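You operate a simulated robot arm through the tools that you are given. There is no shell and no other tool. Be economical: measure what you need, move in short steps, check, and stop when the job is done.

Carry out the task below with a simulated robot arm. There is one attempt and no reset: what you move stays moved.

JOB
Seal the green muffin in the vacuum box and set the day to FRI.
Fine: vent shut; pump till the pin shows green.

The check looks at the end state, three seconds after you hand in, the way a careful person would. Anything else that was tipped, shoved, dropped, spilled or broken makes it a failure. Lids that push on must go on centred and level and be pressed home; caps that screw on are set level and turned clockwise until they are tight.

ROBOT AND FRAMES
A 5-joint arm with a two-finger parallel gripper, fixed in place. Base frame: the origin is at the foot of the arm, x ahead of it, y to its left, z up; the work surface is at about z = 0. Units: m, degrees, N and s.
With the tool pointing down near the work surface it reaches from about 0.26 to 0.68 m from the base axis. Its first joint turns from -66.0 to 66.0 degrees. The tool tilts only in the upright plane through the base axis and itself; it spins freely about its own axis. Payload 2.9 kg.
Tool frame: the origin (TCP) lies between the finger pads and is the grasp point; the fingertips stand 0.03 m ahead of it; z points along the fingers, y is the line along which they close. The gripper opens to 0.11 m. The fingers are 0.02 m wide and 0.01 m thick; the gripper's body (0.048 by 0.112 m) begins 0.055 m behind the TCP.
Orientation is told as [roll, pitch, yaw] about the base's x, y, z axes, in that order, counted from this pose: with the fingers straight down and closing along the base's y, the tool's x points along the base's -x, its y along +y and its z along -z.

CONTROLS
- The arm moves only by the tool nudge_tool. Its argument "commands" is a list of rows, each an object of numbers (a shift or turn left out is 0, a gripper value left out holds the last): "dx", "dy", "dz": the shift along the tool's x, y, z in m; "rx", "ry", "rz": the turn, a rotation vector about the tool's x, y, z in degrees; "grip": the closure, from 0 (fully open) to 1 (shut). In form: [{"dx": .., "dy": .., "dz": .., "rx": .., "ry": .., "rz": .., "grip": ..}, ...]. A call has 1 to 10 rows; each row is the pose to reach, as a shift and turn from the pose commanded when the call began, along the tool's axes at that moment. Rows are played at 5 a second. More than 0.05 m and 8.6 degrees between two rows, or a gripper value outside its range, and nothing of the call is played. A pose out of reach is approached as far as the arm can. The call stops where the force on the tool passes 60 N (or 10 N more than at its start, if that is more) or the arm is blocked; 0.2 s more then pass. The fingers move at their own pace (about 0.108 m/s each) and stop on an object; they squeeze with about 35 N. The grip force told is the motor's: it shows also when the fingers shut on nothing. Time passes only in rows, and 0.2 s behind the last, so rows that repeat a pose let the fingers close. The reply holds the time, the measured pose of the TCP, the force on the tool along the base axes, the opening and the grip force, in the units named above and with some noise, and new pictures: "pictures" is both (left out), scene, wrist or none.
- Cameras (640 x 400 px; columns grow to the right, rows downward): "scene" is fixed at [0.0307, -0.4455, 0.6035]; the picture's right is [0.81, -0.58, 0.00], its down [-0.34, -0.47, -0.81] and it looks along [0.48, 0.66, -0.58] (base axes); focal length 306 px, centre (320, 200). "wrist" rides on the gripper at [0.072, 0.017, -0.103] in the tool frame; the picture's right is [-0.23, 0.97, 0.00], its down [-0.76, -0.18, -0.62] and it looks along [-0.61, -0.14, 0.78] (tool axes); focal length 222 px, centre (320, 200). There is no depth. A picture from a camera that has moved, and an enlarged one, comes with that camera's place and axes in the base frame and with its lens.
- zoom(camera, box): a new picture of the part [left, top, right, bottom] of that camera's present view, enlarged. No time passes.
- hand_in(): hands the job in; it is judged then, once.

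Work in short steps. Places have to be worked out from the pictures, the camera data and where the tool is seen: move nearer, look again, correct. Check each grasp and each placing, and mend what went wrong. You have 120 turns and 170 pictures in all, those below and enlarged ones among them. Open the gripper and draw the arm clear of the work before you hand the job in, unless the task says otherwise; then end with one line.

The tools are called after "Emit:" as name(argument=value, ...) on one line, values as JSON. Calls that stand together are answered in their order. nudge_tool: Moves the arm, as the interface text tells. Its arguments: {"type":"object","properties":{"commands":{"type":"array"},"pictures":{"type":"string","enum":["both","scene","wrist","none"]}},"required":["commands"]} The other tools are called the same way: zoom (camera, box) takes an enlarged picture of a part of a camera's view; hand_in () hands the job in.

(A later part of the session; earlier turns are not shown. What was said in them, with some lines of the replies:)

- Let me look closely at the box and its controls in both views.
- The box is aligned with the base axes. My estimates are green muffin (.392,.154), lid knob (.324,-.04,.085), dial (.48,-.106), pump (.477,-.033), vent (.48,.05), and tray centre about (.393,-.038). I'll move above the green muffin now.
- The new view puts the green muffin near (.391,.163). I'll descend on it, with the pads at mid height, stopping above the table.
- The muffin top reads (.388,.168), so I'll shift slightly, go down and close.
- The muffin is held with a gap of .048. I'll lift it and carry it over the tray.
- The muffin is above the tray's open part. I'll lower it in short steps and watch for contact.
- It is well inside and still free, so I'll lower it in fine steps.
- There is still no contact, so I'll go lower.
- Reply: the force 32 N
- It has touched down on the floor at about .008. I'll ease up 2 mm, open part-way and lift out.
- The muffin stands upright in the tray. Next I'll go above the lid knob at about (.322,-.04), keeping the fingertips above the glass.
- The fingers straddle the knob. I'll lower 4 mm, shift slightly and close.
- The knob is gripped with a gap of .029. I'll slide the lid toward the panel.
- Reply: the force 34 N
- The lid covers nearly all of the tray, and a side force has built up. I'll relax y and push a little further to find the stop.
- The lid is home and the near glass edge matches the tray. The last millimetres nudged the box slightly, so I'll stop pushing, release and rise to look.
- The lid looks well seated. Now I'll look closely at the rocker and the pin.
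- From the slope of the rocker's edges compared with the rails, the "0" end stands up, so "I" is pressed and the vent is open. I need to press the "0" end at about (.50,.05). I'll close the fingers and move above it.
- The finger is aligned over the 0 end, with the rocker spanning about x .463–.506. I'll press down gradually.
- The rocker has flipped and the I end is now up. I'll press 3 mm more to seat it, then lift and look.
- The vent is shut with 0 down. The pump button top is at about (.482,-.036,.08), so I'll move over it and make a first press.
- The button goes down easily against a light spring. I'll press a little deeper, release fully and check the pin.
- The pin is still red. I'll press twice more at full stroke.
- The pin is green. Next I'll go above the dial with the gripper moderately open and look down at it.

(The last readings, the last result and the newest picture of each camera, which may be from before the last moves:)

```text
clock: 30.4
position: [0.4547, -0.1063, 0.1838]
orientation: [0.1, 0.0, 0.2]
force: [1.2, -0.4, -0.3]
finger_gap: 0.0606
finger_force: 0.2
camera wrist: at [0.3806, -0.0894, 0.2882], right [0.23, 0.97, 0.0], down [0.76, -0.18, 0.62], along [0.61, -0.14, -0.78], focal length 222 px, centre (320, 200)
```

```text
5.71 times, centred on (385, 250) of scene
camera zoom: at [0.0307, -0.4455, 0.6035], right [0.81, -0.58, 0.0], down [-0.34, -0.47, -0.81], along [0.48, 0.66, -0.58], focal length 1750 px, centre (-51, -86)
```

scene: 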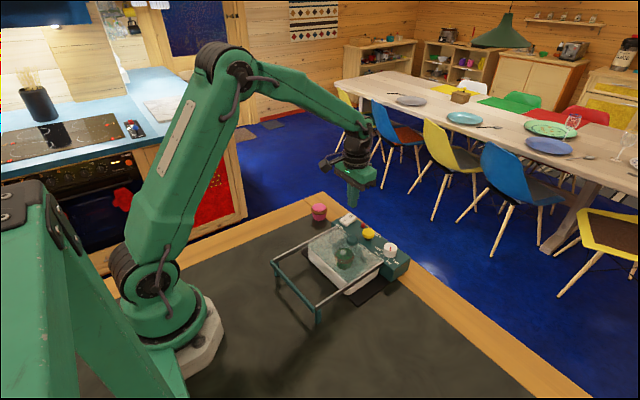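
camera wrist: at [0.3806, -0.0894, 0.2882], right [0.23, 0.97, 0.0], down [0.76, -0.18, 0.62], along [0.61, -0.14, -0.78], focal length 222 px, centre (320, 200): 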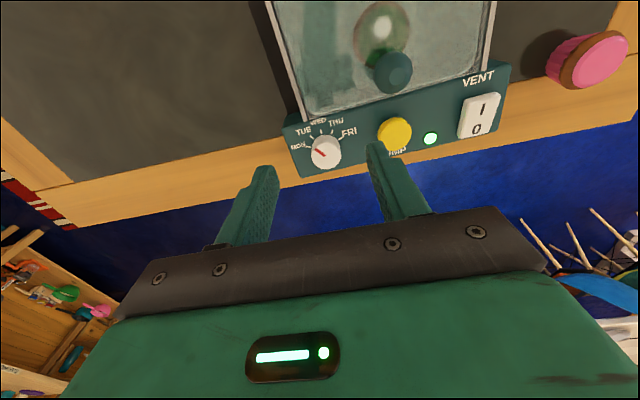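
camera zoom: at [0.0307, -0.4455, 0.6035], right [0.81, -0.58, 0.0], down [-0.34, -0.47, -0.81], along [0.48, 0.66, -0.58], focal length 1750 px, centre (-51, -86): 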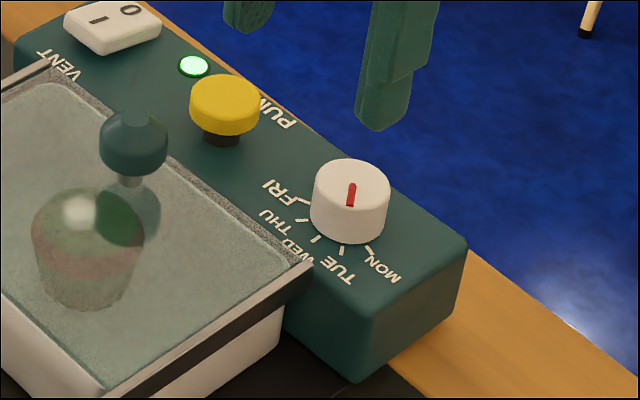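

The pin is green. The dial centre is about (.488,-.107) with its top at .079, and the pointer sits at TUE. FRI is about 105° clockwise from above, which is +rz. I'll move above it first.

Emit:
nudge_tool(commands=[{"dx": -0.033, "dy": -0.001, "dz": 0.02}, {"dx": -0.033, "dy": -0.001, "dz": 0.06}, {"dx": -0.033, "dy": -0.001, "dz": 0.06}], pictures="wrist")

Emit:
zoom(camera="scene", box=[340, 190, 420, 285])

```text
clock: 31.2
position: [0.4874, -0.1045, 0.1224]
orientation: [0.0, 0.1, 0.0]
force: [0.4, -0.1, 0.2]
finger_gap: 0.0603
finger_force: 0.1
camera wrist: at [0.4138, -0.0894, 0.2269], right [0.23, 0.97, 0.0], down [0.76, -0.18, 0.62], along [0.61, -0.14, -0.78], focal length 222 px, centre (320, 200)
```

wrist: 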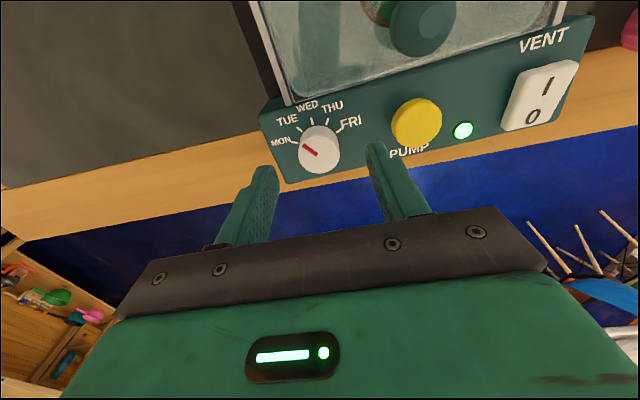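

```text
4.21 times, centred on (380, 238) of scene
camera zoom: at [0.0307, -0.4455, 0.6035], right [0.81, -0.58, 0.0], down [-0.34, -0.47, -0.81], along [0.48, 0.66, -0.58], focal length 1290 px, centre (67, 42)
```

zoom: 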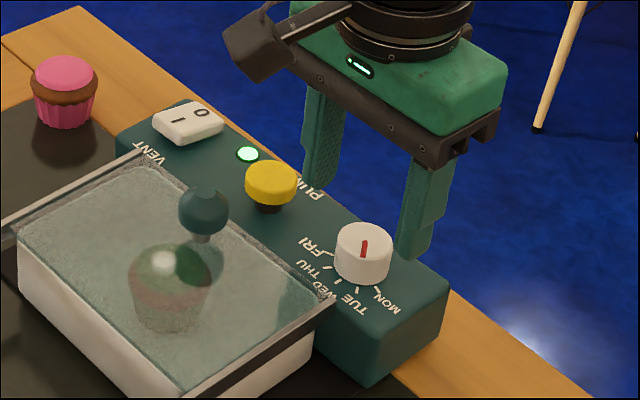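

I'm centred on the dial at about (.486,-.107). I'll go down so the fingertips stay just above the panel, and grip it.

Emit:
nudge_tool(commands=[{"dx": 0.001, "dy": -0.001, "dz": 0.02}, {"dx": 0.001, "dy": -0.001, "dz": 0.026}, {"dx": 0.001, "dy": -0.001, "dz": 0.026, "grip": 0.65}, {"dx": 0.001, "dy": -0.001, "dz": 0.026, "grip": 0.85}, {"dx": 0.001, "dy": -0.001, "dz": 0.026, "grip": 0.85}], pictures="wrist")

Emit:
zoom(camera="scene", box=[340, 190, 420, 285])

```text
clock: 32.4
position: [0.4862, -0.1081, 0.0964]
orientation: [0.0, 0.0, 0.0]
force: [1.5, -2.0, 0.2]
finger_gap: 0.0312
finger_force: 35.0
camera wrist: at [0.4126, -0.0911, 0.2008], right [0.23, 0.97, 0.0], down [0.76, -0.18, 0.62], along [0.61, -0.14, -0.78], focal length 222 px, centre (320, 200)
```

wrist: 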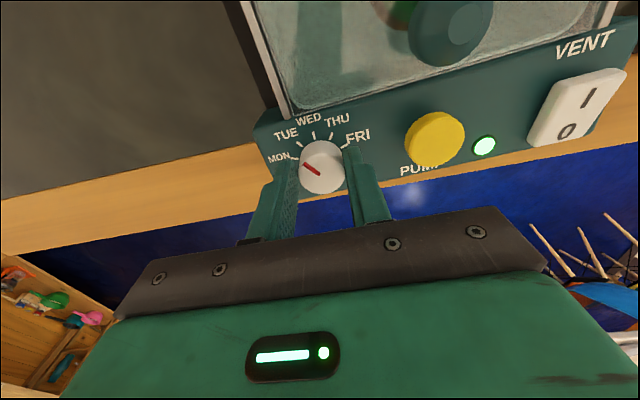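

```text
4.21 times, centred on (380, 238) of scene
camera zoom: at [0.0307, -0.4455, 0.6035], right [0.81, -0.58, 0.0], down [-0.34, -0.47, -0.81], along [0.48, 0.66, -0.58], focal length 1290 px, centre (67, 42)
```

zoom: 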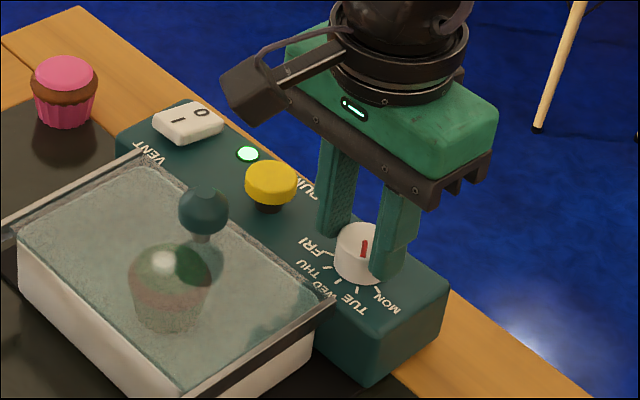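

The dial is gripped with a gap of .031. I'll turn it clockwise from above by 48° first and check.

Emit:
nudge_tool(commands=[{"rz": 8}, {"rz": 16}, {"rz": 24}, {"rz": 32}, {"rz": 40}, {"rz": 48}, {"rz": 48}], pictures="wrist")

Emit:
zoom(camera="scene", box=[340, 190, 420, 285])

```text
clock: 34.0
position: [0.4861, -0.1083, 0.096]
orientation: [0.0, -0.1, -48.1]
force: [-0.1, 0.5, 1.2]
finger_gap: 0.031
finger_force: 34.8
camera wrist: at [0.4491, -0.0425, 0.2009], right [0.88, 0.48, 0.0], down [0.38, -0.69, 0.62], along [0.3, -0.55, -0.78], focal length 222 px, centre (320, 200)
```

wrist: 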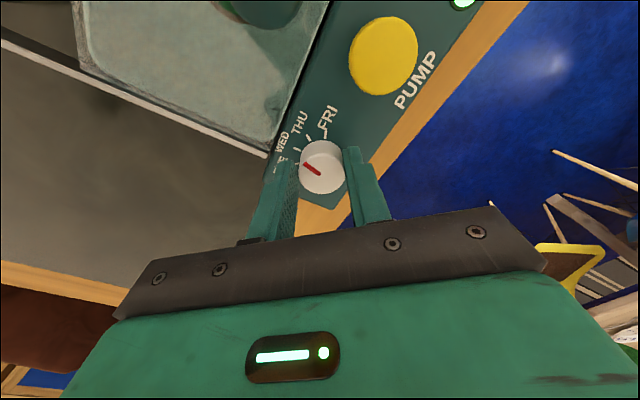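

```text
4.21 times, centred on (380, 238) of scene
camera zoom: at [0.0307, -0.4455, 0.6035], right [0.81, -0.58, 0.0], down [-0.34, -0.47, -0.81], along [0.48, 0.66, -0.58], focal length 1290 px, centre (67, 42)
```

zoom: 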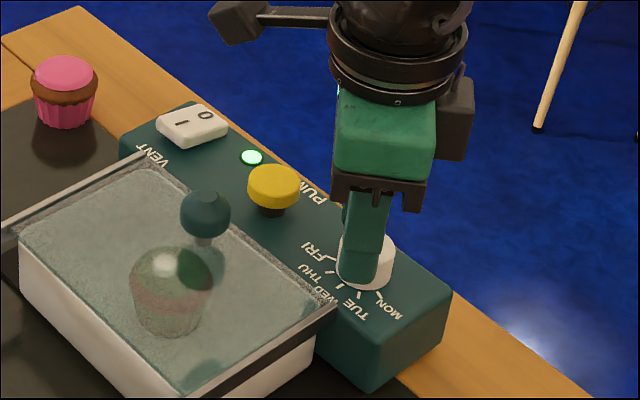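

The dial follows the gripper cleanly. I'll continue to about 105° in total.

Emit:
nudge_tool(commands=[{"rz": 8}, {"rz": 16}, {"rz": 24}, {"rz": 32}, {"rz": 40}, {"rz": 48}, {"rz": 56}, {"rz": 56}], pictures="wrist")

Emit:
zoom(camera="wrist", box=[240, 80, 400, 220])

Emit:
zoom(camera="scene", box=[340, 190, 420, 285])

```text
clock: 35.8
position: [0.4869, -0.1076, 0.0954]
orientation: [0.1, 0.0, -104.0]
force: [1.7, -1.9, -0.5]
finger_gap: 0.031
finger_force: 35.2
camera wrist: at [0.5192, -0.042, 0.201], right [0.89, -0.46, 0.0], down [-0.36, -0.7, 0.62], along [-0.28, -0.55, -0.78], focal length 222 px, centre (320, 200)
```

wrist: 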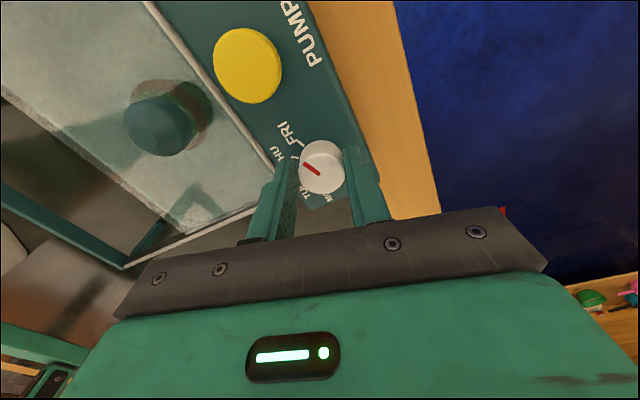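

```text
2.86 times, centred on (320, 150) of wrist
camera zoom: at [0.5192, -0.042, 0.201], right [0.89, -0.46, 0.0], down [-0.36, -0.7, 0.62], along [-0.28, -0.55, -0.78], focal length 635 px, centre (320, 343)
```

zoom: 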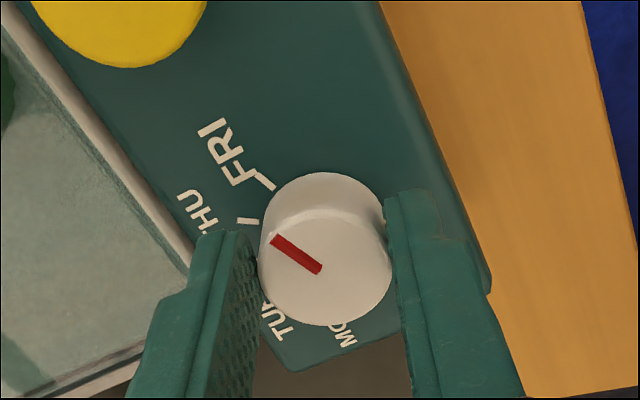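

```text
4.21 times, centred on (380, 238) of scene
camera zoom: at [0.0307, -0.4455, 0.6035], right [0.81, -0.58, 0.0], down [-0.34, -0.47, -0.81], along [0.48, 0.66, -0.58], focal length 1290 px, centre (67, 42)
```

zoom: 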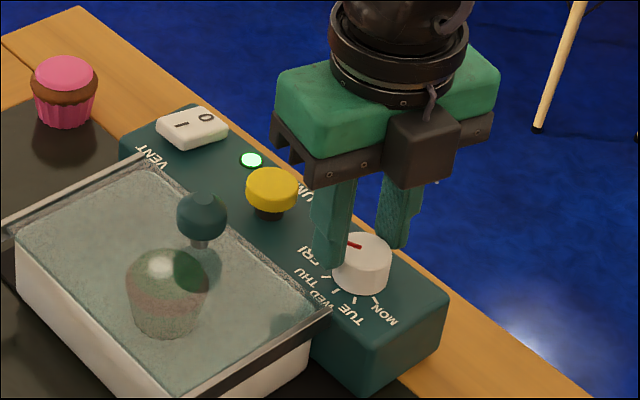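

The pointer reads about 65° and the FRI tick about 63–70°, so it appears to be on FRI. I'll release, rise and check.

Emit:
nudge_tool(commands=[{"grip": 0.55}, {"grip": 0.45}, {"dz": -0.04}, {"dz": -0.08}, {"dz": -0.1}, {"dz": -0.1}], pictures="wrist")

Emit:
zoom(camera="wrist", box=[270, 90, 370, 190])

Emit:
zoom(camera="scene", box=[350, 215, 420, 285])

```text
clock: 37.2
position: [0.4876, -0.108, 0.1963]
orientation: [0.0, 0.0, -104.0]
force: [1.2, 0.3, -0.1]
finger_gap: 0.0606
finger_force: 0.0
camera wrist: at [0.5198, -0.0417, 0.3006], right [0.89, -0.46, 0.0], down [-0.36, -0.7, 0.62], along [-0.28, -0.55, -0.78], focal length 222 px, centre (320, 200)
```

wrist: 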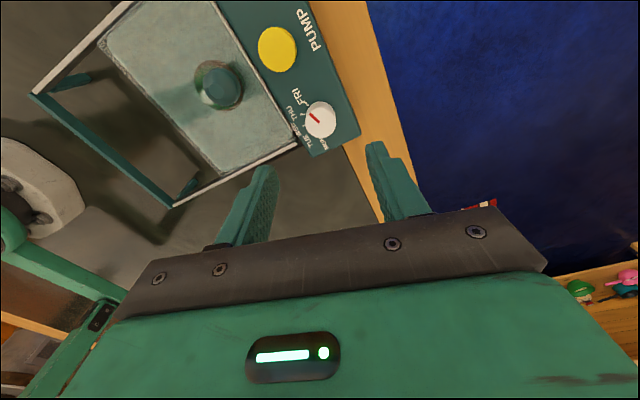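

```text
4.00 times, centred on (320, 140) of wrist
camera zoom: at [0.5198, -0.0417, 0.3006], right [0.89, -0.46, 0.0], down [-0.36, -0.7, 0.62], along [-0.28, -0.55, -0.78], focal length 888 px, centre (320, 440)
```

zoom: 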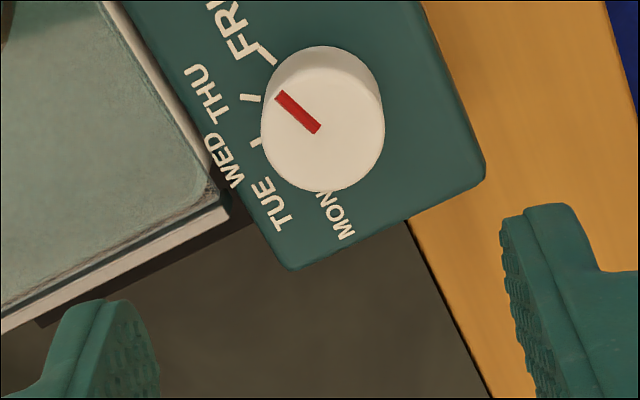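

```text
5.71 times, centred on (385, 250) of scene
camera zoom: at [0.0307, -0.4455, 0.6035], right [0.81, -0.58, 0.0], down [-0.34, -0.47, -0.81], along [0.48, 0.66, -0.58], focal length 1750 px, centre (-51, -86)
```

zoom: 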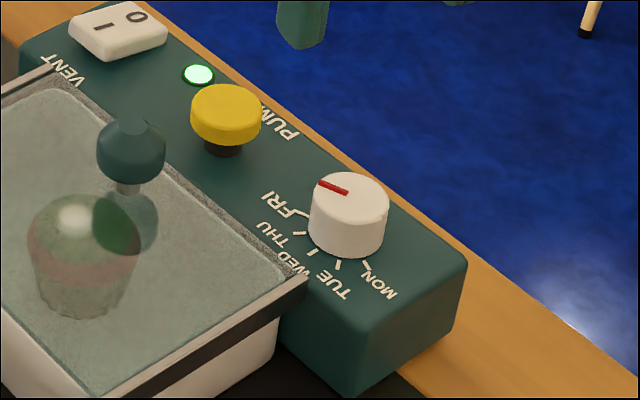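

The pointer seems to be on FRI within a few degrees. I'll zoom in tighter to verify this.

Emit:
zoom(camera="wrist", box=[290, 80, 345, 142])

Emit:
zoom(camera="scene", box=[375, 235, 405, 265])

```text
6.45 times, centred on (318, 111) of wrist
camera zoom: at [0.5198, -0.0417, 0.3006], right [0.89, -0.46, 0.0], down [-0.36, -0.7, 0.62], along [-0.28, -0.55, -0.78], focal length 1433 px, centre (336, 774)
```

zoom: 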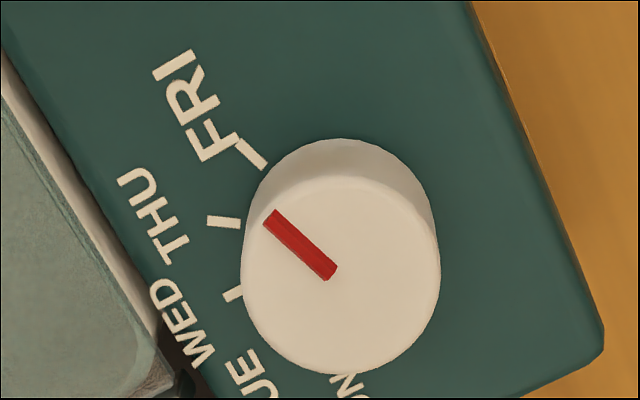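

```text
13.33 times, centred on (390, 250) of scene
camera zoom: at [0.0307, -0.4455, 0.6035], right [0.81, -0.58, 0.0], down [-0.34, -0.47, -0.81], along [0.48, 0.66, -0.58], focal length 4084 px, centre (-613, -467)
```

zoom: 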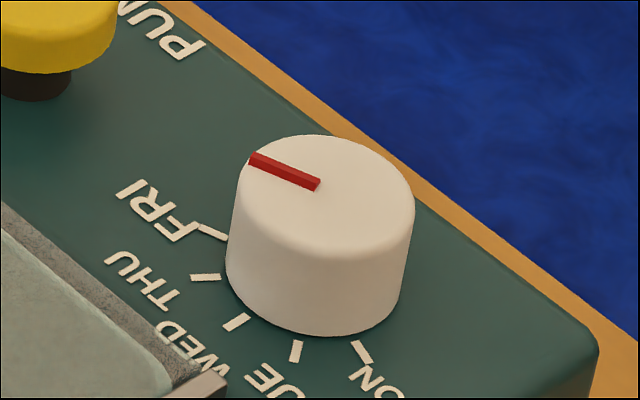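

Both views put the pointer in line with the FRI tick, the pin is green, the vent is at 0 and the lid is closed. I'll draw the arm clear and take a final look.

Emit:
nudge_tool(commands=[{"dz": -0.04}, {"dz": -0.08}, {"dz": -0.12}, {"dz": -0.15}, {"dz": -0.15, "grip": 0}, {"dz": -0.15}], pictures="scene")

Emit:
zoom(camera="scene", box=[260, 190, 420, 330])

```text
clock: 38.6
position: [0.4864, -0.1068, 0.346]
orientation: [0.0, 0.0, -104.1]
force: [-1.3, 0.2, -0.3]
finger_gap: 0.1102
finger_force: 0.1
```

scene: 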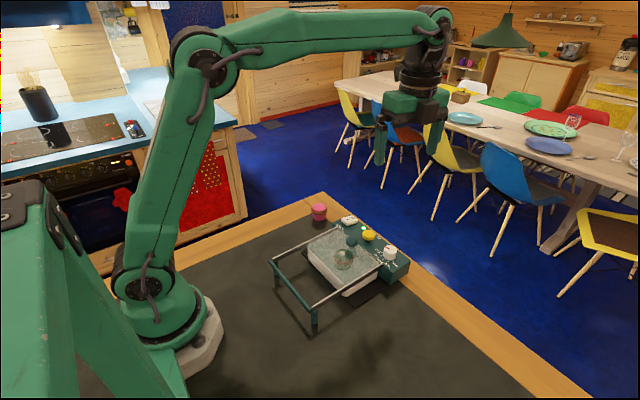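

```text
2.86 times, centred on (340, 260) of scene
camera zoom: at [0.0307, -0.4455, 0.6035], right [0.81, -0.58, 0.0], down [-0.34, -0.47, -0.81], along [0.48, 0.66, -0.58], focal length 875 px, centre (263, 29)
```

zoom: 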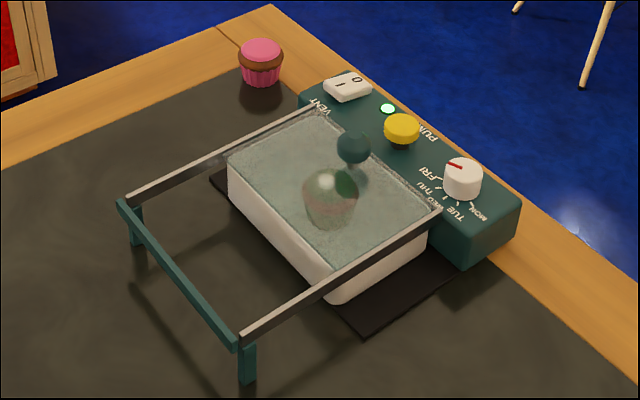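

Everything is in its required state and the arm is clear, so I'm handing in.

Emit:
hand_in()

```text
The job is handed in.
```

The green muffin is sealed in the vacuum box with the lid closed, the vent shut at 0, the pin green and the day on FRI; sliding the lid home and turning the dial moved the box about 5 mm and turned it very slightly.
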